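You operate a simulated robot arm through the tools that you are given. There is no shell and no other tool. Be economical: measure what you need, move in short steps, check, and stop when the job is done.

Carry out the task below with a simulated robot arm. There is one attempt and no reset: what you move stays moved.

## Task
Wipe the grease smudge off the fixture, clamp up again and rerun the clip check.
Fine: draw fixture clamp one back while wiping with the wiping pad; pad back, clamp home, then the check key once; it must show ALL OK.
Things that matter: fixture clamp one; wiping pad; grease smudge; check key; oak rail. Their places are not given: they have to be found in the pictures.

The check looks at the end state, three seconds after you hand in, the way a careful person would. Anything else that was tipped, shoved, dropped, spilled or broken makes it a failure.

## Robot
A 6-joint arm with a two-finger parallel gripper, fixed in place. Base frame: the origin is at the foot of the arm, x ahead of it, y to its left, z up; the work surface is at about z = 89.2. Units: cm, rad, N and s.
With the tool pointing down near the work surface it reaches from about 36 to 76 cm from the base axis. Its first joint turns from -1.152 to 1.152 rad. Payload 2.45 kg.
The TCP is the grasp point between the finger pads, 2.4 cm short of the fingertips. In the tool frame z runs along the fingers and y along their closing line. The gripper opens to 6.8 cm. The fingers are 1.7 cm wide and 1 cm thick; the gripper's body (4 by 7 cm) begins 4.1 cm behind the TCP.
Orientation is told as [roll, pitch, yaw] about the base's x, y, z axes, in that order, counted from this pose: with the fingers straight down and closing along the base's y, the tool's x points along the base's -x, its y along +y and its z along -z.

## Interface
- The arm moves only by the tool drive_tool. Its argument "commands" is one flat list of numbers, 7 for each row, row after row: the shift along the tool's x, y, z in units of 400 mm (1.0 is 400 mm), then the turn, a rotation vector about the tool's x, y, z in units of 90 degrees (1.0 is 90 degrees), then the opening, from 0 (shut) to 1 (fully open). In form: [tx, ty, tz, ax, ay, az, fingers, tx, ty, tz, ax, ay, az, fingers, ...]. A call has 1 to 8 rows; each row is the pose to reach, as a shift and turn from the pose commanded when the call began, along the tool's axes at that moment. A call with a number of a shift or a turn outside -1 to 1 is refused whole. Rows are played at 5 a second. More than 5 cm and 0.15 rad between two rows, or a gripper value outside its range, and nothing of the call is played. A pose out of reach is approached as far as the arm can. The call stops where the force on the tool passes 50 N (or 10 N more than at its start, if that is more) or the arm is blocked; 0.2 s more then pass. Each finger travels about 10.8 cm/s and halts on what it meets, pressing with about 33 N; the grip force reading is that of the motor and also rises with nothing between the fingers. The clock runs only during rows and for 0.2 s after the last one: add rows that repeat a pose to give the fingers time. The reply holds the time, the measured pose of the TCP, the force on the tool along the base axes, the opening and the grip force, in the units named above and with some noise.
- Cameras (640 x 400 px; columns grow to the right, rows downward): "scene" is fixed at [18.39, 43.99, 145.61]; the picture's right is [-0.49, -0.87, 0.00], its down [-0.56, 0.31, -0.77] and it looks along [0.67, -0.37, -0.64] (base axes); focal length 285 px, centre (320, 200). "wrist" rides on the gripper at [8.4, 1.1, -7.5] in the tool frame; the picture's right is [-0.13, 0.99, 0.00], its down [-0.60, -0.08, -0.79] and it looks along [-0.79, -0.10, 0.61] (tool axes); focal length 251 px, centre (320, 200).
- get_image(camera): a new picture of that camera. It takes no simulated time.
- pixel_to_xyz(camera, pixels): for up to 12 pixels [column, row] of the newest picture of that camera ("zoom" is the newest enlarged one), the place [x, y, z] in the base frame of the surface seen there, good to about 0.3 cm. It takes no simulated time.
- zoom(camera, box): a new picture of the part [left, top, right, bottom] of that camera's present view, enlarged. It takes no simulated time.
- sign_off(): hands the job in; it is judged then, once.

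Work in short steps. Measure before you move; look again where a grasp or a placing could have gone wrong, and mend it. You have 80 turns and 46 pictures in all, those below and enlarged ones among them. Open the gripper and draw the arm clear of the work before you hand the job in, unless the task says otherwise; then end with one line.

The tools are called after "Request:" as a command line: name --argument value ..., lists and objects as JSON in quotes. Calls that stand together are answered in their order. drive_tool: Moves the arm, as the interface text tells. Its arguments: {"type":"object","properties":{"commands":{"type":"array"}},"required":["commands"]} The other tools are called the same way: get_image (camera) takes a picture; pixel_to_xyz (camera, pixels) gives the place of the surface under pixels of a picture; zoom (camera, box) takes an enlarged picture of a part of a camera's view; sign_off () hands the job in.

At the start:

```text
time: 0.0
tool_pos: [39.04, 27.99, 128.21]
ee_rot: [0.002, -0.001, 0.003]
wrist_force: [0.0, 0.1, -0.1]
width: 6.82
finger_force: 0.0
```

scene: 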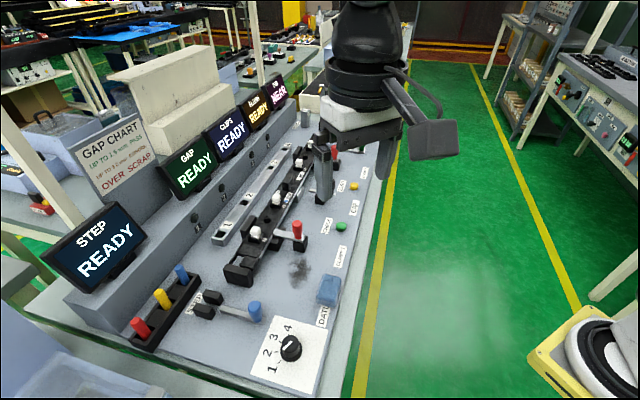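
wrist: 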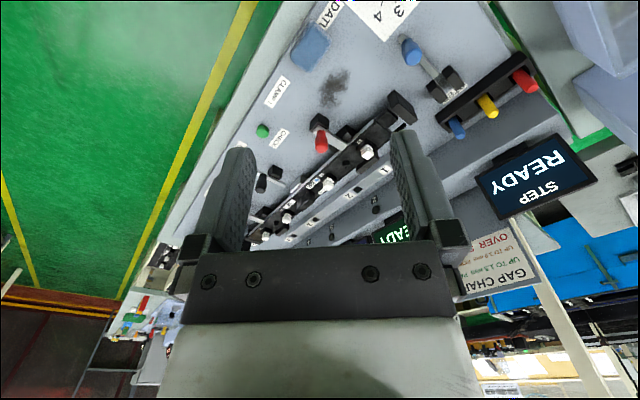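

The scene shows a blue pad near (328,290), a smudge near (300,268), and a red clamp handle near (297,230). I'll zoom in for details.

Request:
zoom --camera "scene" --box '[200, 200, 360, 300]'

Request:
zoom --camera "scene" --box '[220, 130, 380, 230]'

Request:
zoom --camera "wrist" --box '[240, 20, 440, 145]'

```text
4.00 times, centred on (280, 250) of scene
```

zoom: 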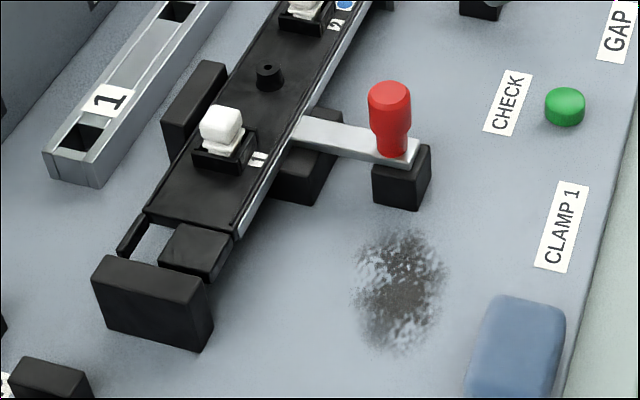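

```text
4.00 times, centred on (300, 180) of scene
```

zoom: 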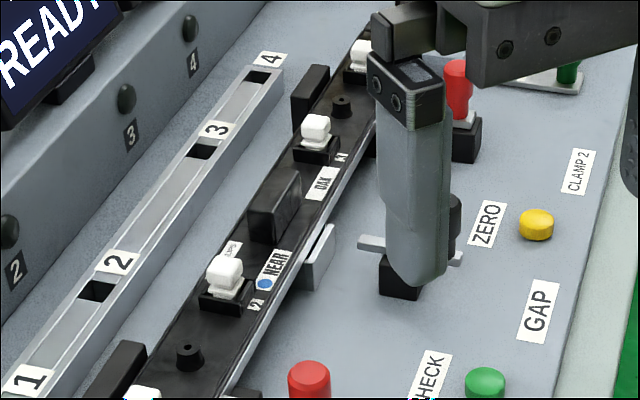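

```text
3.20 times, centred on (340, 82) of wrist
```

zoom: 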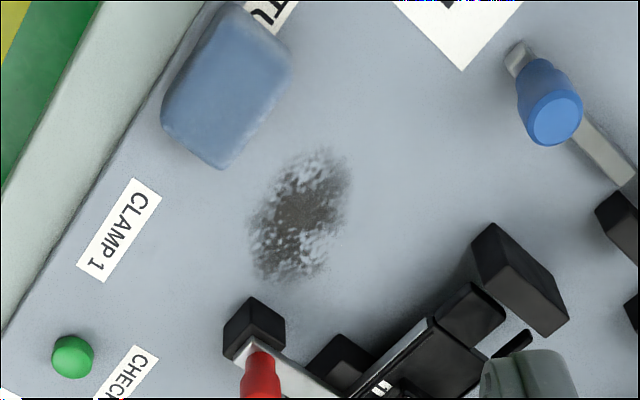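

The gripper hides part of the panel. I'll measure what can be seen now.

Request:
pixel_to_xyz --camera "scene" --pixels '[[297, 222], [298, 236], [300, 252], [276, 233], [300, 272], [329, 280], [338, 282], [320, 296], [335, 303], [341, 226], [248, 275], [340, 256]]'

Request:
zoom --camera "scene" --box '[120, 240, 376, 400]'

```text
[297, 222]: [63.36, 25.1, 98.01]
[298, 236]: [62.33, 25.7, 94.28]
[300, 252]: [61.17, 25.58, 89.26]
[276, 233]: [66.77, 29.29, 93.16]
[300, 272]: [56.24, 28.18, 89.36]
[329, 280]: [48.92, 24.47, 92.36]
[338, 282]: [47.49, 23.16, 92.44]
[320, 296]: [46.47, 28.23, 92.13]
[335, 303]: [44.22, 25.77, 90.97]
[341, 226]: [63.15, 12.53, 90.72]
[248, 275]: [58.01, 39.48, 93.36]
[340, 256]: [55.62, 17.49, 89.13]
```

```text
2.50 times, centred on (248, 320) of scene
```

zoom: 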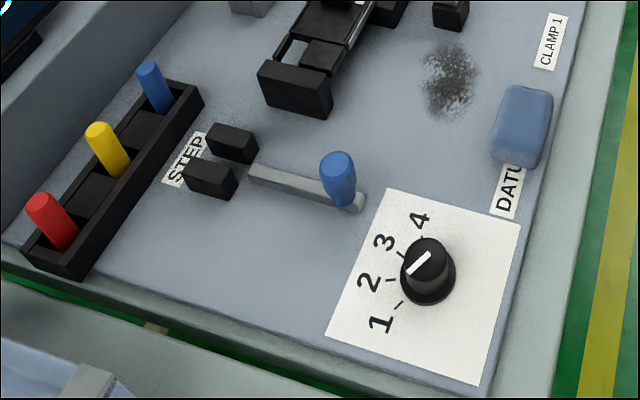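

The clamp 1 handle is at about (63,25), and its bar lines up with the CLAMP 1 label. I'll move the arm sideways for a clear view.

Request:
drive_tool --commands '[0, -0.12, 0, 0, 0, 0, 1, 0, -0.24, 0, 0, 0, 0, 1, 0, -0.36, 0, 0, 0, 0, 1, 0, -0.48, 0, 0, 0, 0, 1, 0, -0.6, 0, 0, 0, 0, 1, 0, -0.72, 0, 0, 0, 0, 1]'

Request:
get_image --camera "scene"

Request:
zoom --camera "scene" --box '[220, 120, 380, 220]'

Request:
zoom --camera "scene" --box '[240, 210, 320, 260]'

```text
time: 1.4
tool_pos: [39.09, -1.0, 127.72]
ee_rot: [0.001, 0.001, 0.003]
wrist_force: [-0.5, -0.7, -0.4]
width: 6.78
finger_force: 0.1
```

```text
39 pictures are left
```

scene: 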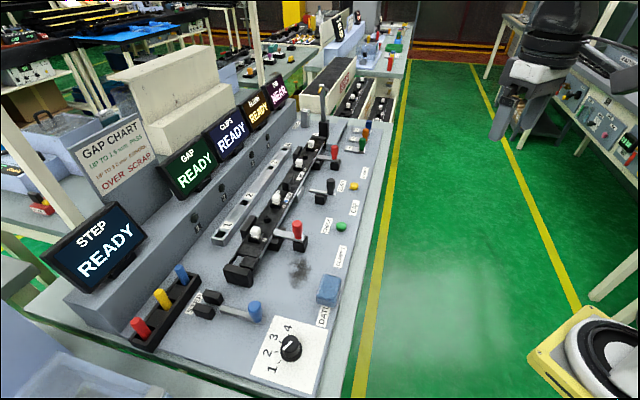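

```text
4.00 times, centred on (300, 170) of scene
```

zoom: 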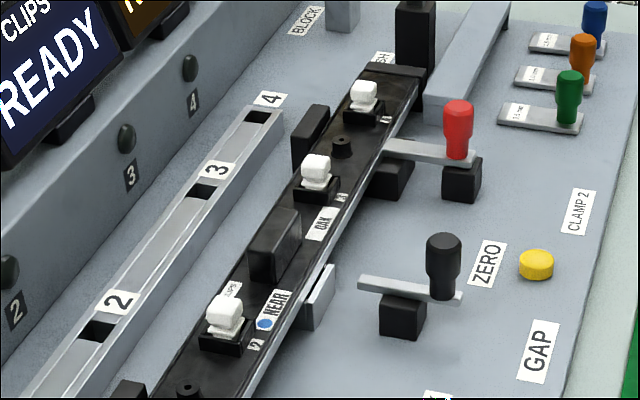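

```text
8.00 times, centred on (280, 235) of scene
```

zoom: 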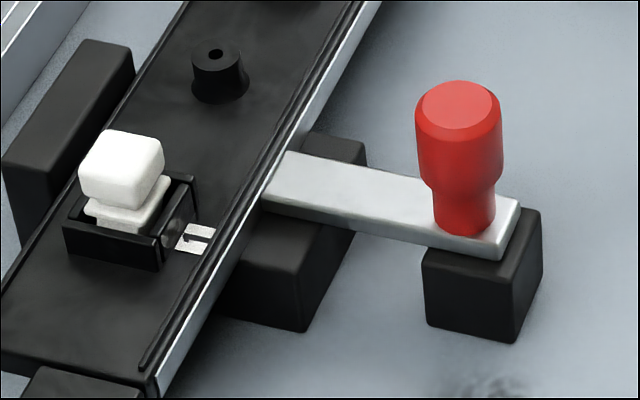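

Clear view now. I'll measure the panel direction, clamp, pad corners, smudge extents and the check button.

Request:
zoom --camera "scene" --box '[272, 240, 352, 320]'

Request:
pixel_to_xyz --camera "scene" --pixels '[[297, 223], [297, 234], [302, 240], [277, 231], [299, 249], [289, 268], [311, 268], [300, 257], [300, 288], [250, 270], [313, 160], [341, 226]]'

```text
5.00 times, centred on (312, 280) of scene
```

zoom: 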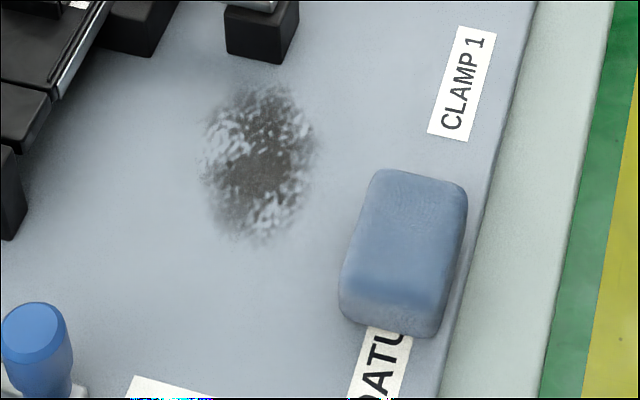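

```text
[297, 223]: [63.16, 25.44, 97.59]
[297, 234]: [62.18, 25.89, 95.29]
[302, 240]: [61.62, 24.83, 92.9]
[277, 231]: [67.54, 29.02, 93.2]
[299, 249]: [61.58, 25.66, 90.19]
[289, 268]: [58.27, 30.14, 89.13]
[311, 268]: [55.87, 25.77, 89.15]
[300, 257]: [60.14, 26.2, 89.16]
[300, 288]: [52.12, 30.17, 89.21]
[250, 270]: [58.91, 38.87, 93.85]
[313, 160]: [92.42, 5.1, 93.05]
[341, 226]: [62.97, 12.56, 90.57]
```

Now pad geometry and bar direction through the zoom image.

Request:
pixel_to_xyz --camera "zoom" --pixels '[[385, 180], [457, 190], [440, 270], [362, 265], [405, 225], [345, 315], [430, 332], [395, 328], [206, 160], [312, 140], [258, 85], [262, 240]]'

Request:
pixel_to_xyz --camera "scene" --pixels '[[278, 230], [293, 234], [284, 232], [227, 283], [322, 140], [262, 240], [290, 192], [342, 250], [337, 262], [365, 190], [328, 318]]'

```text
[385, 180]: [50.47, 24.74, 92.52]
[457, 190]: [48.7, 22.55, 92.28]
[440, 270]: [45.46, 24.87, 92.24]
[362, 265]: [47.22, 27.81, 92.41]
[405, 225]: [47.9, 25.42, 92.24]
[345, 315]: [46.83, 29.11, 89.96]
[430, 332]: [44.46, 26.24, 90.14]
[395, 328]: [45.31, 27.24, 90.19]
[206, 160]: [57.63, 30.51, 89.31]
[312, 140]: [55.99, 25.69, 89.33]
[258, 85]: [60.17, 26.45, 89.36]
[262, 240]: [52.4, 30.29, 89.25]
```

```text
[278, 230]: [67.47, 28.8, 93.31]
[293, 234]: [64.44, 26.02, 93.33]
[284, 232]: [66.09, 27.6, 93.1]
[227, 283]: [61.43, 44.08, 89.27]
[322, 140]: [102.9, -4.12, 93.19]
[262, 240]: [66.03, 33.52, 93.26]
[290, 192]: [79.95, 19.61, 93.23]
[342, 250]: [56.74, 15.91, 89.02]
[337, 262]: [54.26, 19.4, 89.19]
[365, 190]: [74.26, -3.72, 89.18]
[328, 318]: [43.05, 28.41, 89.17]
```

Everything is rotated 45°. The handle is near (63.2,25.3), and the bar slides along (-0.7,-0.7). I'll go above the handle with yaw -45°.

Request:
drive_tool --commands '[-0.075, 0.082, 0.025, 0, 0, 0.0625, 1, -0.15, 0.164, 0.05, 0, 0, 0.125, 1, -0.225, 0.246, 0.075, 0, 0, 0.1875, 1, -0.3, 0.328, 0.1, 0, 0, 0.25, 1, -0.375, 0.41, 0.125, 0, 0, 0.3125, 1, -0.45, 0.492, 0.15, 0, 0, 0.375, 1, -0.525, 0.574, 0.175, 0, 0, 0.4375, 1, -0.6, 0.656, 0.2, 0, 0, 0.5, 1]'

Request:
get_image --camera "wrist"

```text
time: 3.2
tool_pos: [62.84, 25.62, 120.2]
ee_rot: [0.001, -0.001, -0.786]
wrist_force: [0.0, 0.3, -0.1]
width: 6.81
finger_force: 0.0
```

```text
35 pictures are left
```

wrist: 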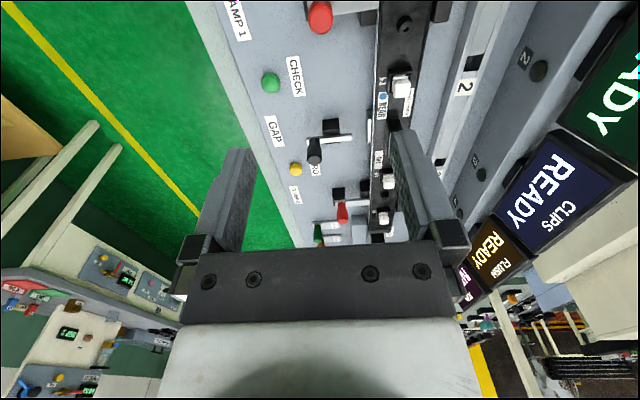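

The knob is visible at (320,15) and the CHECK button at (271,82). I'll measure both.

Request:
pixel_to_xyz --camera "wrist" --pixels '[[321, 9], [311, 9], [331, 9], [321, 3], [321, 16], [271, 80], [271, 76], [265, 80], [278, 80]]'

Request:
zoom --camera "wrist" --box '[240, 0, 400, 100]'

```text
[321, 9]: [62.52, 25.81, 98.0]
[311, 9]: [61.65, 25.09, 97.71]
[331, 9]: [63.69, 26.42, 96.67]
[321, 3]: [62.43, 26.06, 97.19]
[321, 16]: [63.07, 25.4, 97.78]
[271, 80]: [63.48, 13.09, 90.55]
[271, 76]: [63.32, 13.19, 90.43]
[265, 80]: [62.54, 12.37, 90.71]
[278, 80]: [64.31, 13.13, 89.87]
```

```text
4.00 times, centred on (320, 50) of wrist
```

zoom: 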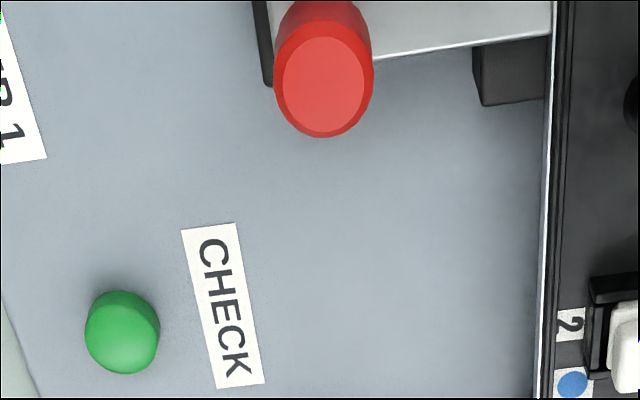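

Knob top centre is about (63.1,25.35,98). I'll descend to about z 102 with a partial opening, then check.

Request:
drive_tool --commands '[0, 0, 0.11, 0, 0, 0, 0.7, 0, 0, 0.22, 0, 0, 0, 0.7, 0, 0, 0.33, 0, 0, 0, 0.7, 0, 0, 0.44, 0, 0, 0, 0.7, 0, 0, 0.44, 0, 0, 0, 0.7]'

Request:
get_image --camera "scene"

Request:
get_image --camera "wrist"

```text
time: 4.4
tool_pos: [62.93, 25.53, 102.57]
ee_rot: [0.0, 0.001, -0.785]
wrist_force: [0.3, 0.3, 0.4]
width: 4.74
finger_force: 0.1
```

```text
33 pictures are left
```

scene: 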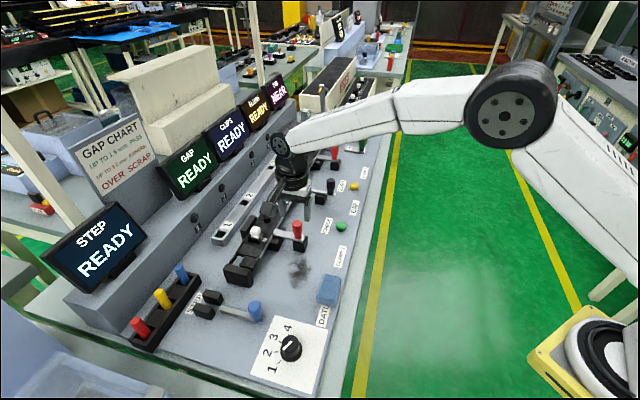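

```text
32 pictures are left
```

wrist: 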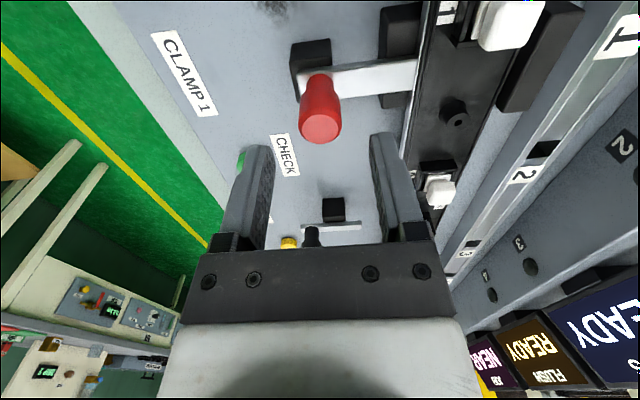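

Wrist view shows the knob top at (321,127), which I'll measure again before closing in.

Request:
pixel_to_xyz --camera "wrist" --pixels '[[321, 128], [304, 122], [338, 122], [321, 140], [321, 118], [400, 75], [397, 145], [440, 192], [420, 100]]'

```text
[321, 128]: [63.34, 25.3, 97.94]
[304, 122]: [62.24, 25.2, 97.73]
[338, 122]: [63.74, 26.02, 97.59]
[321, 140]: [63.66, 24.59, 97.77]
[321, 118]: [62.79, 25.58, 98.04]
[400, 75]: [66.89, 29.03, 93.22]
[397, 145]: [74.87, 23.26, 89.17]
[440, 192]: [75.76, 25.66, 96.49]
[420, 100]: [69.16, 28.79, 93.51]
```

Offset is small. I'll descend to z≈96.3 and close on the knob.

Request:
drive_tool --commands '[-0.006, 0.001, 0.08, 0, 0, 0, 0.7, -0.006, 0.001, 0.157, 0, 0, 0, 0.7, -0.006, 0.001, 0.157, 0, 0, 0, 0.7, -0.006, 0.001, 0.157, 0, 0, 0, 0.2, -0.006, 0.001, 0.157, 0, 0, 0, 0.2, -0.006, 0.001, 0.157, 0, 0, 0, 0.2]'

```text
time: 5.8
tool_pos: [63.2, 25.2, 96.17]
ee_rot: [-0.001, 0.001, -0.784]
wrist_force: [-3.3, -4.4, -0.5]
width: 2.53
finger_force: 40.8
```

Gripped (width 2.53). Now I'll pull outward along tool -y in small steps.

Request:
drive_tool --commands '[-0.006, -0.0125, 0, 0, 0, 0, 0.2, -0.006, -0.025, 0, 0, 0, 0, 0.2, -0.006, -0.0375, 0, 0, 0, 0, 0.2, -0.006, -0.05, 0, 0, 0, 0, 0.2]'

Request:
get_image --camera "wrist"

```text
time: 6.8
tool_pos: [61.69, 23.89, 96.26]
ee_rot: [-0.003, 0.004, -0.784]
wrist_force: [-10.0, 12.2, -19.9]
width: 2.53
finger_force: 40.4
```

```text
31 pictures are left
```

wrist: 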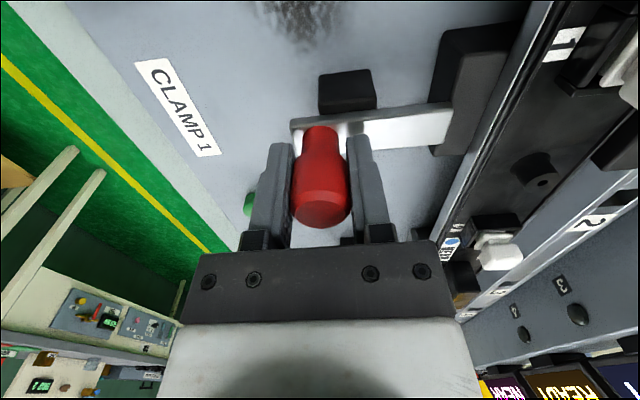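

The clamp has moved about 2 cm. I repeated the side offset by mistake, which explains the lateral force, so I'll undo it and draw on a bit.

Request:
drive_tool --commands '[0.006, 0, 0, 0, 0, 0, 0.2, 0.006, -0.0125, 0, 0, 0, 0, 0.2, 0.006, -0.025, 0, 0, 0, 0, 0.2, 0.006, -0.025, 0, 0, 0, 0, 0.2]'

```text
time: 7.8
tool_pos: [61.09, 23.12, 96.1]
ee_rot: [-0.003, 0.001, -0.786]
wrist_force: [-2.1, 2.9, -20.4]
width: 2.55
finger_force: 41.1
```

Total 3 cm drawn with no resistance along the pull. I'll check the scene.

Request:
zoom --camera "scene" --box '[240, 190, 368, 270]'

```text
5.00 times, centred on (304, 230) of scene
```

zoom: 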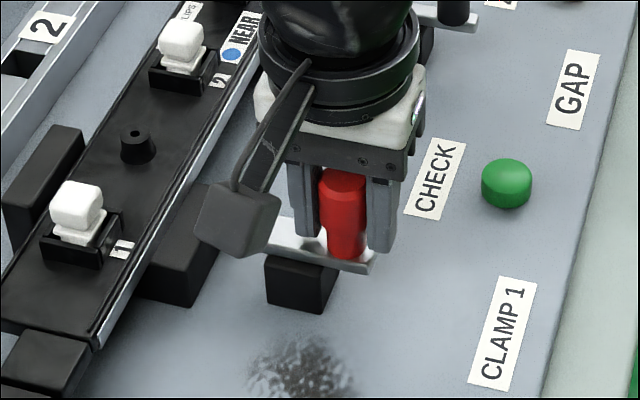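

The bar is clear of the rail. I'll try 0.8 cm more in case there is an end stop, since that would confirm fully back.

Request:
drive_tool --commands '[0, -0.01, 0, 0, 0, 0, 0.2, 0, -0.02, 0, 0, 0, 0, 0.2, 0, -0.02, 0, 0, 0, 0, 0.2]'

```text
time: 8.6
tool_pos: [60.58, 22.53, 96.2]
ee_rot: [-0.003, 0.002, -0.782]
wrist_force: [-2.7, 2.8, -22.6]
width: 2.54
finger_force: 40.8
```

No stop met at 3.8 cm, and that's enough. I'll release and lift.

Request:
drive_tool --commands '[0, -0.02, 0, 0, 0, 0, 0.65, 0, -0.02, 0, 0, 0, 0, 0.65, 0, -0.02, -0.06, 0, 0, 0, 0.65, 0, -0.02, -0.18, 0, 0, 0, 0.65, 0, -0.02, -0.25, 0, 0, 0, 1]'

Request:
zoom --camera "scene" --box '[240, 190, 368, 270]'

```text
time: 9.8
tool_pos: [59.74, 22.02, 106.72]
ee_rot: [-0.001, 0.001, -0.783]
wrist_force: [0.0, 0.5, 0.2]
width: 6.82
finger_force: 0.1
```

```text
5.00 times, centred on (304, 230) of scene
```

zoom: 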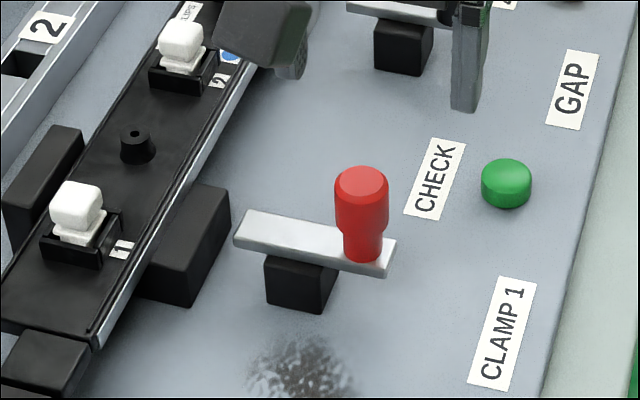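

Clamp 1 is drawn back and standing. Next I'll move over the pad at about (47.8,25.5).

Request:
drive_tool --commands '[0.09, -0.05, 0, 0, 0, 0, 1, 0.18, -0.1, 0, 0, 0, 0, 1, 0.272, -0.148, 0, 0, 0, 0, 1, 0.272, -0.148, 0, 0, 0, 0, 1]'

Request:
get_image --camera "wrist"

Request:
pixel_to_xyz --camera "wrist" --pixels '[[320, 80], [300, 80], [340, 80], [320, 60], [320, 100], [320, 40], [320, 120]]'

```text
time: 10.8
tool_pos: [47.92, 25.41, 106.6]
ee_rot: [-0.001, -0.001, -0.784]
wrist_force: [0.6, -0.4, -0.4]
width: 6.79
finger_force: 0.1
```

```text
28 pictures are left
```

wrist: 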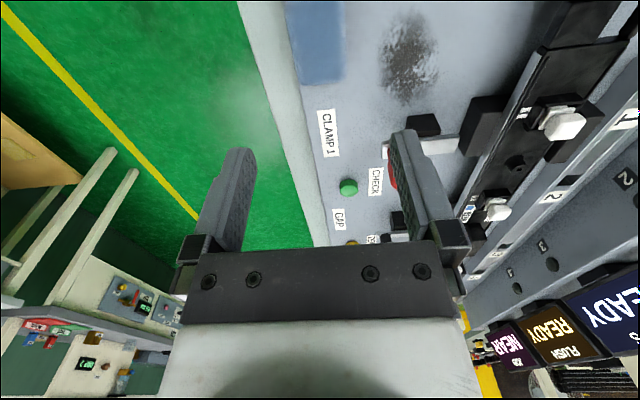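

```text
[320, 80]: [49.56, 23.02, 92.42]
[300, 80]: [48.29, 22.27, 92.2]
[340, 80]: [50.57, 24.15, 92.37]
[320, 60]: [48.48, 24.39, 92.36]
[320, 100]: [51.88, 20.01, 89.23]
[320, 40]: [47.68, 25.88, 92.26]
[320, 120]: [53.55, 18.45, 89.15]
```

The pad is centred along its length, with about 0.2 cm offset across. I'll descend to z≈92.7 and grip.

Request:
drive_tool --commands '[0, -0.005, 0.1, 0, 0, 0, 1, 0, -0.005, 0.2, 0, 0, 0, 1, 0, -0.005, 0.29, 0, 0, 0, 1, 0, -0.005, 0.345, 0, 0, 0, 1, 0, -0.005, 0.345, 0, 0, 0, 1, 0, -0.005, 0.345, 0, 0, 0, 0.3, 0, -0.005, 0.345, 0, 0, 0, 0.3, 0, -0.005, 0.345, 0, 0, 0, 0.3]'

Request:
zoom --camera "scene" --box '[256, 230, 384, 310]'

```text
time: 12.6
tool_pos: [47.77, 25.12, 92.42]
ee_rot: [-0.002, 0.0, -0.783]
wrist_force: [0.0, 0.1, 0.2]
width: 4.39
finger_force: 32.4
```

```text
5.00 times, centred on (320, 270) of scene
```

zoom: 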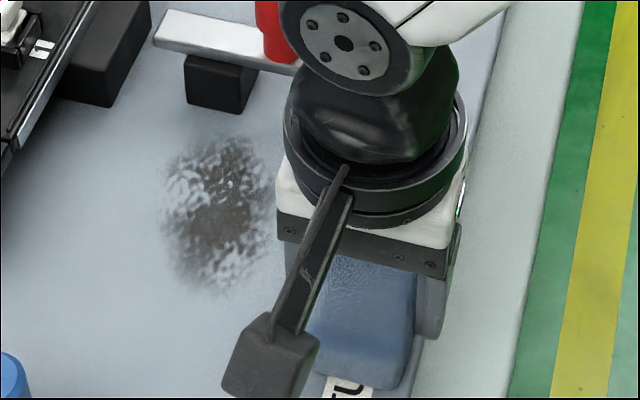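

Pad gripped at (47.77,25.12), which I'll use as the place to return it. Next I'll slide it onto the smudge (centre about (56.3,28.3)) with light pressure, staying clear of the clamp block.

Request:
drive_tool --commands '[-0.0375, 0.075, 0.004, 0, 0, 0, 0.3, -0.0625, 0.1375, 0.004, 0, 0, 0, 0.3, -0.0625, 0.2125, 0.004, 0, 0, 0, 0.3, -0.0625, 0.275, 0.004, 0, 0, 0, 0.3]'

Request:
zoom --camera "scene" --box '[236, 220, 364, 300]'

```text
time: 13.6
tool_pos: [57.53, 31.32, 92.37]
ee_rot: [0.001, -0.001, -0.784]
wrist_force: [-5.2, -6.3, 16.5]
width: 4.4
finger_force: 32.9
```

```text
5.00 times, centred on (300, 260) of scene
```

zoom: 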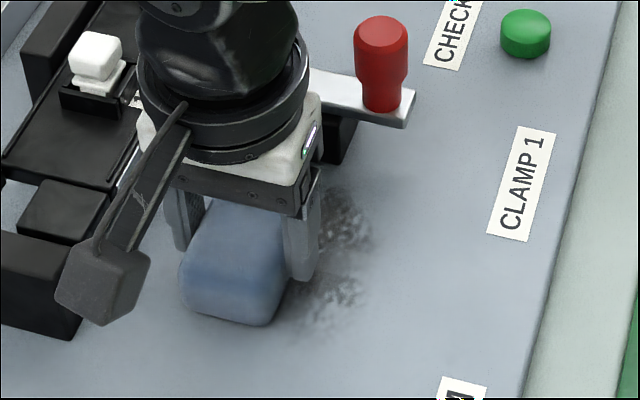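

Contact force is about 16 N and the smudge is clearing. I'll do more passes over the remaining patches.

Request:
drive_tool --commands '[-0.0675, 0, 0, 0, 0, 0, 0.3, -0.0675, -0.08, 0, 0, 0, 0, 0.3, -0.0675, -0.1625, 0, 0, 0, 0, 0.3, 0, -0.1625, 0, 0, 0, 0, 0.3, 0.05, -0.1625, 0, 0, 0, 0, 0.3, 0.05, -0.075, 0, 0, 0, 0, 0.3, 0.05, -0.0125, 0, 0, 0, 0, 0.3, -0.0125, -0.0125, 0, 0, 0, 0, 0.3]'

Request:
zoom --camera "scene" --box '[236, 220, 364, 300]'

```text
time: 15.4
tool_pos: [57.63, 30.69, 92.54]
ee_rot: [0.0, 0.0, -0.783]
wrist_force: [0.6, 0.6, -0.3]
width: 4.43
finger_force: 33.1
```

```text
5.00 times, centred on (300, 260) of scene
```

zoom: 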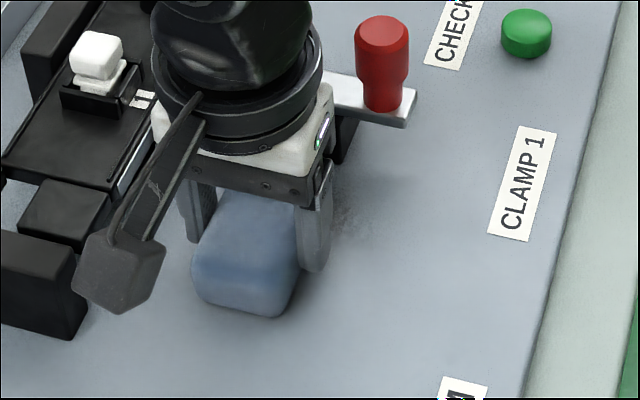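

A faint patch remains at about (57.8,26) and contact went light. I'll press slightly more and repeat there, then slide away to look.

Request:
drive_tool --commands '[-0.03, -0.04, 0.008, 0, 0, 0, 0.3, -0.055, -0.08, 0.008, 0, 0, 0, 0.3, -0.055, -0.1375, 0.008, 0, 0, 0, 0.3, -0.055, -0.05, 0.008, 0, 0, 0, 0.3, -0.055, -0.1375, 0.008, 0, 0, 0, 0.3, 0.0125, -0.1375, 0.008, 0, 0, 0, 0.3, 0.0125, -0.05, 0.008, 0, 0, 0, 0.3, 0.04, -0.15, 0.008, 0, 0, 0, 0.3]'

Request:
drive_tool --commands '[0.02, -0.1, 0, 0, 0, 0, 0.3]'

Request:
zoom --camera "scene" --box '[236, 220, 364, 300]'

```text
time: 17.2
tool_pos: [52.48, 27.58, 92.18]
ee_rot: [0.016, -0.001, -0.783]
wrist_force: [11.0, 8.9, 28.5]
width: 4.41
finger_force: 33.1
```

```text
time: 17.6
tool_pos: [48.86, 25.32, 92.23]
ee_rot: [0.01, -0.003, -0.784]
wrist_force: [10.4, 6.1, 25.4]
width: 4.38
finger_force: 33.3
```

```text
5.00 times, centred on (300, 260) of scene
```

zoom: 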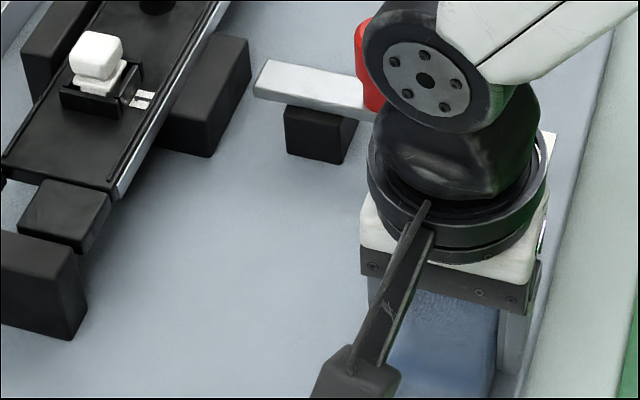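

The smudge is gone from the deck. I'll return the pad to its spot, ease the pressure, open and lift.

Request:
drive_tool --commands '[0.016, -0.023, 0, 0, 0, 0, 0.3, 0.016, -0.023, -0.008, 0, 0, 0, 0.3, 0.016, -0.023, -0.008, 0, 0, 0, 0.3]'

```text
time: 18.4
tool_pos: [47.49, 25.08, 92.2]
ee_rot: [-0.003, 0.002, -0.785]
wrist_force: [3.1, 3.3, 10.2]
width: 4.38
finger_force: 32.7
```

Nearly on the spot. I'll nudge it 0.2 cm, ease off and release.

Request:
drive_tool --commands '[0, 0.005, -0.004, 0, 0, 0, 0.3, 0, 0.005, -0.004, 0, 0, 0, 1, 0, 0.005, -0.004, 0, 0, 0, 1, 0, 0.005, -0.06, 0, 0, 0, 1, 0, 0.005, -0.17, 0, 0, 0, 1, 0, 0.005, -0.28, 0, 0, 0, 1, 0, 0.005, -0.36, 0, 0, 0, 1, 0, 0.005, -0.36, 0, 0, 0, 1]'

Request:
get_image --camera "wrist"

Request:
zoom --camera "scene" --box '[256, 230, 384, 310]'

```text
time: 20.2
tool_pos: [47.77, 25.44, 106.76]
ee_rot: [0.0, 0.0, -0.783]
wrist_force: [-0.6, -0.3, 0.2]
width: 6.82
finger_force: 0.0
```

```text
23 pictures are left
```

wrist: 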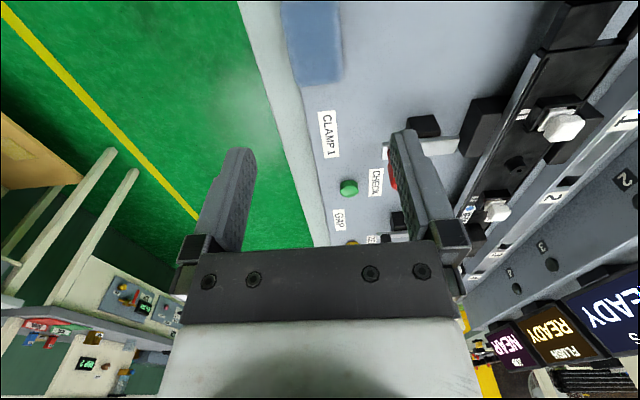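

```text
5.00 times, centred on (320, 270) of scene
```

zoom: 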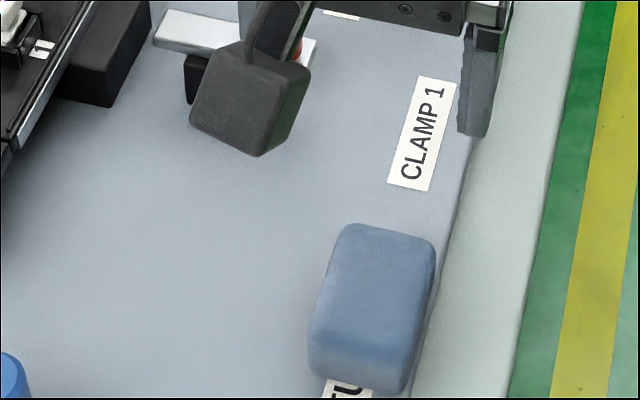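

Pad is back and the deck is clean. Now I'll move above the drawn-back knob at about (60.6,22.5).

Request:
drive_tool --commands '[-0.0926, 0.0585, 0, 0, 0, 0, 0.7, -0.185, 0.117, 0, 0, 0, 0, 0.7, -0.278, 0.1755, 0, 0, 0, 0, 0.7, -0.278, 0.1755, 0.1, 0, 0, 0, 0.7, -0.278, 0.1755, 0.1, 0, 0, 0, 0.7]'

Request:
get_image --camera "wrist"

Request:
pixel_to_xyz --camera "wrist" --pixels '[[321, 128], [304, 122], [338, 122], [321, 140], [321, 118]]'

```text
time: 21.4
tool_pos: [60.7, 22.6, 102.67]
ee_rot: [0.0, 0.0, -0.784]
wrist_force: [0.6, -0.3, -0.3]
width: 4.76
finger_force: 0.1
```

```text
21 pictures are left
```

wrist: 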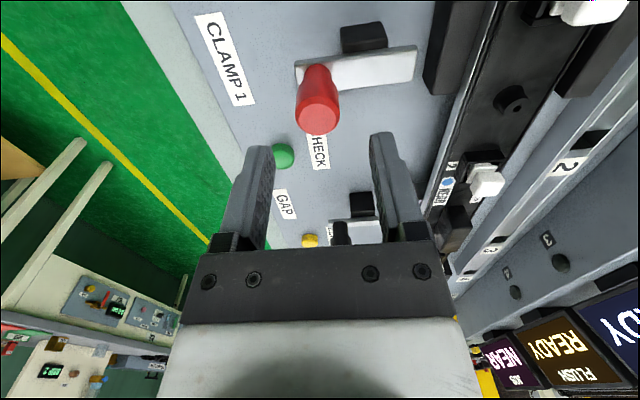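

```text
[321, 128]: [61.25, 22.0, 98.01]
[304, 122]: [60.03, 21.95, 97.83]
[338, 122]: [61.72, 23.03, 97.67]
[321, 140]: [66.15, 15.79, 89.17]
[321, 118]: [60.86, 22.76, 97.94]
```

Knob top centre is at about (318,118), right under the TCP. I'll descend and grip.

Request:
drive_tool --commands '[0, 0, 0.08, 0, 0, 0, 0.7, 0, 0, 0.157, 0, 0, 0, 0.7, 0, 0, 0.157, 0, 0, 0, 0.7, 0, 0, 0.157, 0, 0, 0, 0.2, 0, 0, 0.157, 0, 0, 0, 0.2, 0, 0, 0.157, 0, 0, 0, 0.2]'

```text
time: 22.8
tool_pos: [60.7, 22.69, 96.45]
ee_rot: [0.0, 0.002, -0.785]
wrist_force: [0.4, -1.4, -2.5]
width: 2.54
finger_force: 40.4
```

Gripped. Home was at (63.2,25.2), 3.55 cm further in. I'll push 3.2 cm first.

Request:
drive_tool --commands '[0, 0.02, 0, 0, 0, 0, 0.2, 0, 0.04, 0, 0, 0, 0, 0.2, 0, 0.06, 0, 0, 0, 0, 0.2, 0, 0.08, 0, 0, 0, 0, 0.2, 0, 0.08, 0, 0, 0, 0, 0.2]'

```text
time: 24.0
tool_pos: [62.8, 24.81, 96.56]
ee_rot: [0.002, 0.001, -0.784]
wrist_force: [-6.3, 6.1, 8.3]
width: 2.54
finger_force: 41.1
```

s is now 61.95, and home is about 62.5. I'll press on in small steps.

Request:
drive_tool --commands '[0, 0.007, 0, 0, 0, 0, 0.2, 0, 0.014, 0, 0, 0, 0, 0.2, 0, 0.014, 0, 0, 0, 0, 0.2]'

Request:
zoom --camera "scene" --box '[216, 190, 344, 270]'

```text
time: 24.8
tool_pos: [63.22, 25.17, 96.48]
ee_rot: [0.003, -0.001, -0.782]
wrist_force: [-5.2, 4.1, 11.7]
width: 2.53
finger_force: 41.2
```

```text
5.00 times, centred on (280, 230) of scene
```

zoom: 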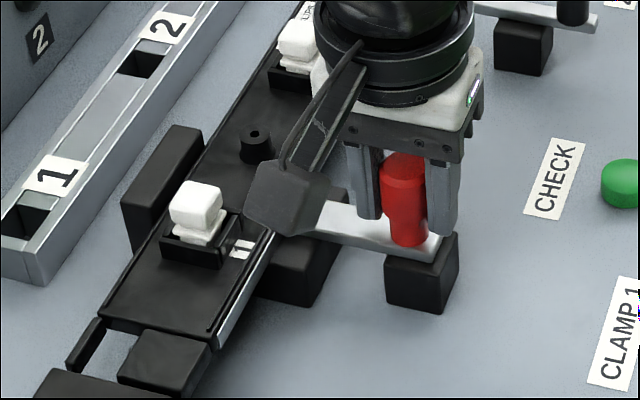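

Position matches the original. I'll press a touch further to confirm it's seated against its stop.

Request:
drive_tool --commands '[0, 0.004, 0, 0, 0, 0, 0.2, 0, 0.008, 0, 0, 0, 0, 0.2, 0, 0.008, 0, 0, 0, 0, 0.2]'

```text
time: 25.6
tool_pos: [63.22, 25.13, 96.49]
ee_rot: [-0.004, 0.002, -0.783]
wrist_force: [-30.8, -11.9, 25.6]
width: 2.58
finger_force: 41.1
```

It's seated: no further travel and about 30 N of resistance. I'll ease off, release and lift.

Request:
drive_tool --commands '[0, -0.007, 0, 0, 0, 0, 0.2, 0, -0.007, 0, 0, 0, 0, 0.65, 0, -0.007, 0, 0, 0, 0, 0.65, 0, -0.007, -0.06, 0, 0, 0, 0.65, 0, -0.007, -0.18, 0, 0, 0, 0.65, 0, -0.007, -0.25, 0, 0, 0, 0.65, 0, -0.007, -0.25, 0, 0, 0, 0.65]'

Request:
zoom --camera "scene" --box '[216, 190, 344, 270]'

```text
time: 27.2
tool_pos: [63.4, 25.02, 106.49]
ee_rot: [0.0, -0.002, -0.785]
wrist_force: [-0.2, -0.4, 0.1]
width: 4.41
finger_force: 0.1
```

```text
5.00 times, centred on (280, 230) of scene
```

zoom: 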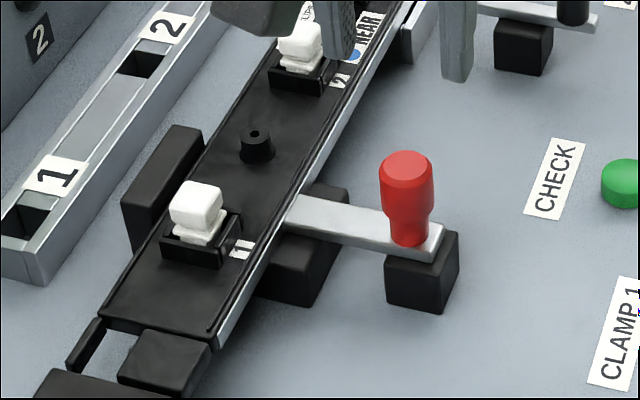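

The clamp is home as it was originally. I'll go above the CHECK button at about (63.3,12.7) with the fingers shut.

Request:
drive_tool --commands '[-0.0716, -0.0728, 0, 0, 0, 0, 0.4, -0.1432, -0.1455, 0, 0, 0, 0, 0, -0.2148, -0.2183, 0, 0, 0, 0, 0, -0.2148, -0.2183, 0.08, 0, 0, 0, 0, -0.2148, -0.2183, 0.08, 0, 0, 0, 0]'

Request:
get_image --camera "wrist"

Request:
zoom --camera "scene" --box '[276, 180, 404, 260]'

```text
time: 28.4
tool_pos: [63.32, 13.08, 103.32]
ee_rot: [-0.002, 0.001, -0.784]
wrist_force: [0.7, -0.3, -0.5]
width: 0.01
finger_force: 23.5
```

```text
18 pictures are left
```

wrist: 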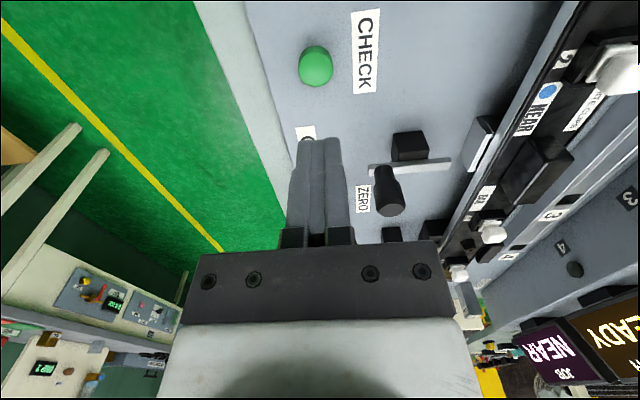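

```text
5.00 times, centred on (340, 220) of scene
```

zoom: 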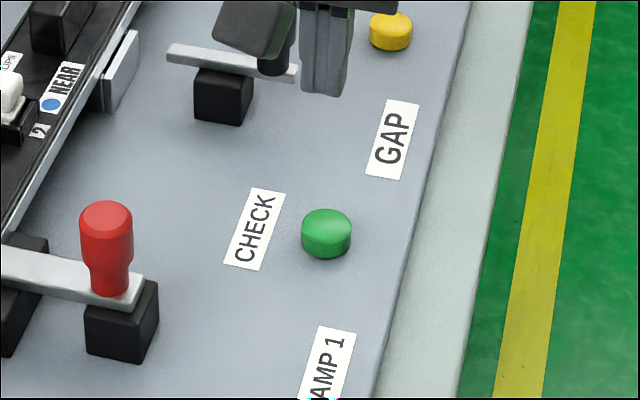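

I'll measure the button centre and the neighbouring GAP knob for clearance.

Request:
pixel_to_xyz --camera "wrist" --pixels '[[315, 64], [301, 64], [329, 64], [315, 50], [315, 78], [389, 208], [378, 205], [388, 170]]'

```text
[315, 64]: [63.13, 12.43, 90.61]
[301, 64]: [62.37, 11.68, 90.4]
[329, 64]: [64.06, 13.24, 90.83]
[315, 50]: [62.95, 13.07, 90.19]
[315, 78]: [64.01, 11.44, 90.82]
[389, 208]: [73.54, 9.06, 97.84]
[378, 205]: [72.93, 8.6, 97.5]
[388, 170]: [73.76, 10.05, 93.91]
```

Button centre is about (63.3,12.4). I'll align and descend to just above it.

Request:
drive_tool --commands '[-0.0115, -0.0115, 0.1, 0, 0, 0, 0, -0.0115, -0.0115, 0.2, 0, 0, 0, 0, -0.0115, -0.0115, 0.24, 0, 0, 0, 0, -0.0115, -0.0115, 0.24, 0, 0, 0, 0]'

Request:
zoom --camera "scene" --box '[276, 180, 404, 260]'

```text
time: 29.4
tool_pos: [63.35, 12.21, 93.62]
ee_rot: [0.002, 0.001, -0.783]
wrist_force: [0.0, -0.6, 0.3]
width: 0.02
finger_force: 23.4
```

```text
5.00 times, centred on (340, 220) of scene
```

zoom: 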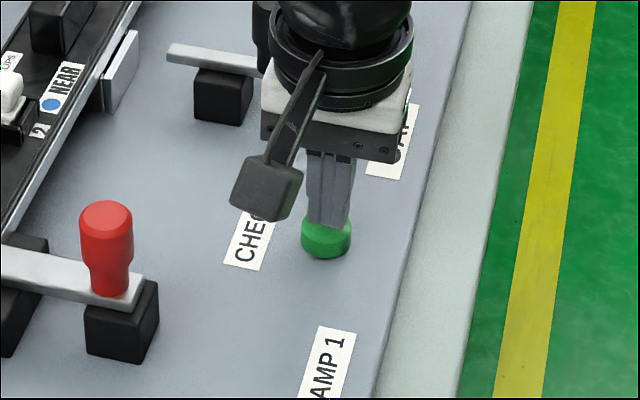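

The fingers are over the button, so I'll press it once and back off. The force limit guards the stroke.

Request:
drive_tool --commands '[0, 0, 0.01, 0, 0, 0, 0, 0, 0, 0.018, 0, 0, 0, 0, 0, 0, 0.024, 0, 0, 0, 0, 0, 0, 0.028, 0, 0, 0, 0]'

Request:
get_image --camera "scene"

```text
time: 30.4
tool_pos: [63.17, 12.26, 92.46]
ee_rot: [0.002, 0.0, -0.785]
wrist_force: [0.9, -2.1, 7.5]
width: 0.0
finger_force: 23.3
```

```text
15 pictures are left
```

scene: 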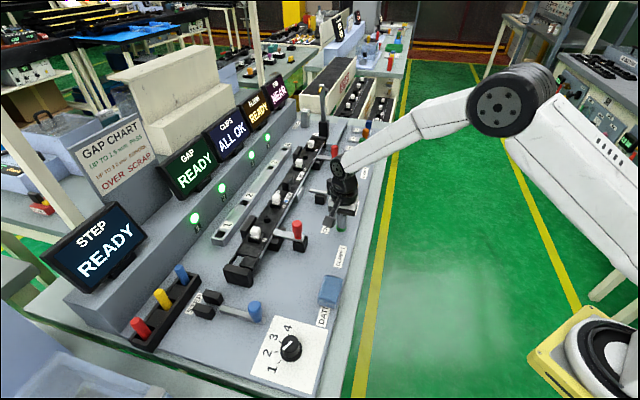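

The CLIPS display reads ALL OK and the four lamps are green. I'll lift straight up and draw clear with the gripper open.

Request:
drive_tool --commands '[0, 0, -0.08, 0, 0, 0, 0, 0, 0, -0.19, 0, 0, 0, 0, 0, 0, -0.3, 0, 0, 0, 0, 0, 0, -0.41, 0, 0, 0, 0.5, 0, 0, -0.52, 0, 0, 0, 1, 0.03, -0.1, -0.56, 0, 0, 0, 1, 0.06, -0.2, -0.58, 0, 0, 0, 1, 0.08, -0.3, -0.6, 0, 0, 0, 1]'

Request:
get_image --camera "scene"

Request:
zoom --camera "scene" --box '[176, 100, 368, 220]'

Request:
zoom --camera "scene" --box '[236, 220, 364, 300]'

```text
time: 32.2
tool_pos: [52.54, 5.92, 116.7]
ee_rot: [0.0, 0.001, -0.784]
wrist_force: [-1.4, -0.5, 1.0]
width: 6.8
finger_force: 0.2
```

```text
14 pictures are left
```

scene: 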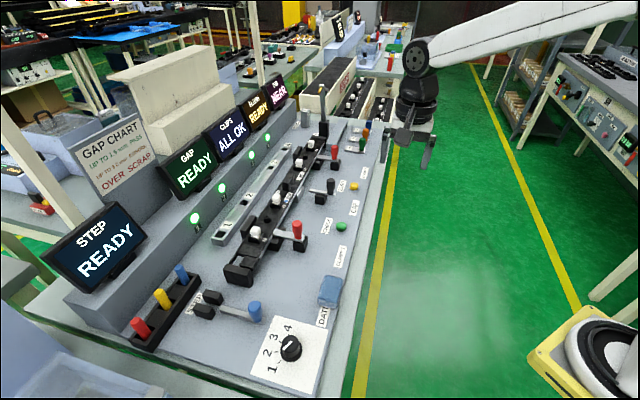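

```text
3.33 times, centred on (272, 160) of scene
```

zoom: 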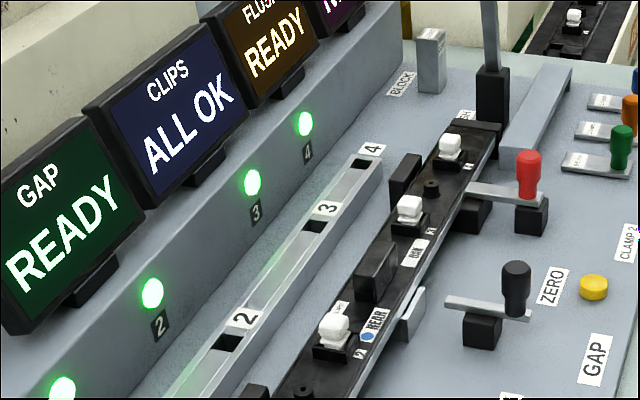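

```text
5.00 times, centred on (300, 260) of scene
```

zoom: 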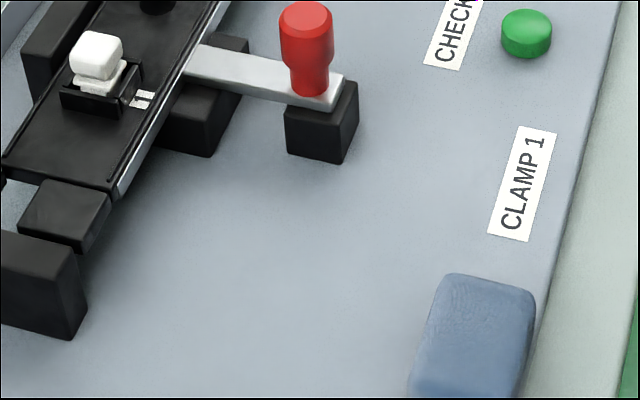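

The pictures show ALL OK, a clean deck, clamp 1 home, the pad back in place and the arm clear, so I'm handing in.

Request:
sign_off

```text
The job is handed in.
```

The grease smudge is wiped off, the wiping pad is back in its place, clamp one is home, and one press of the check key shows ALL OK.
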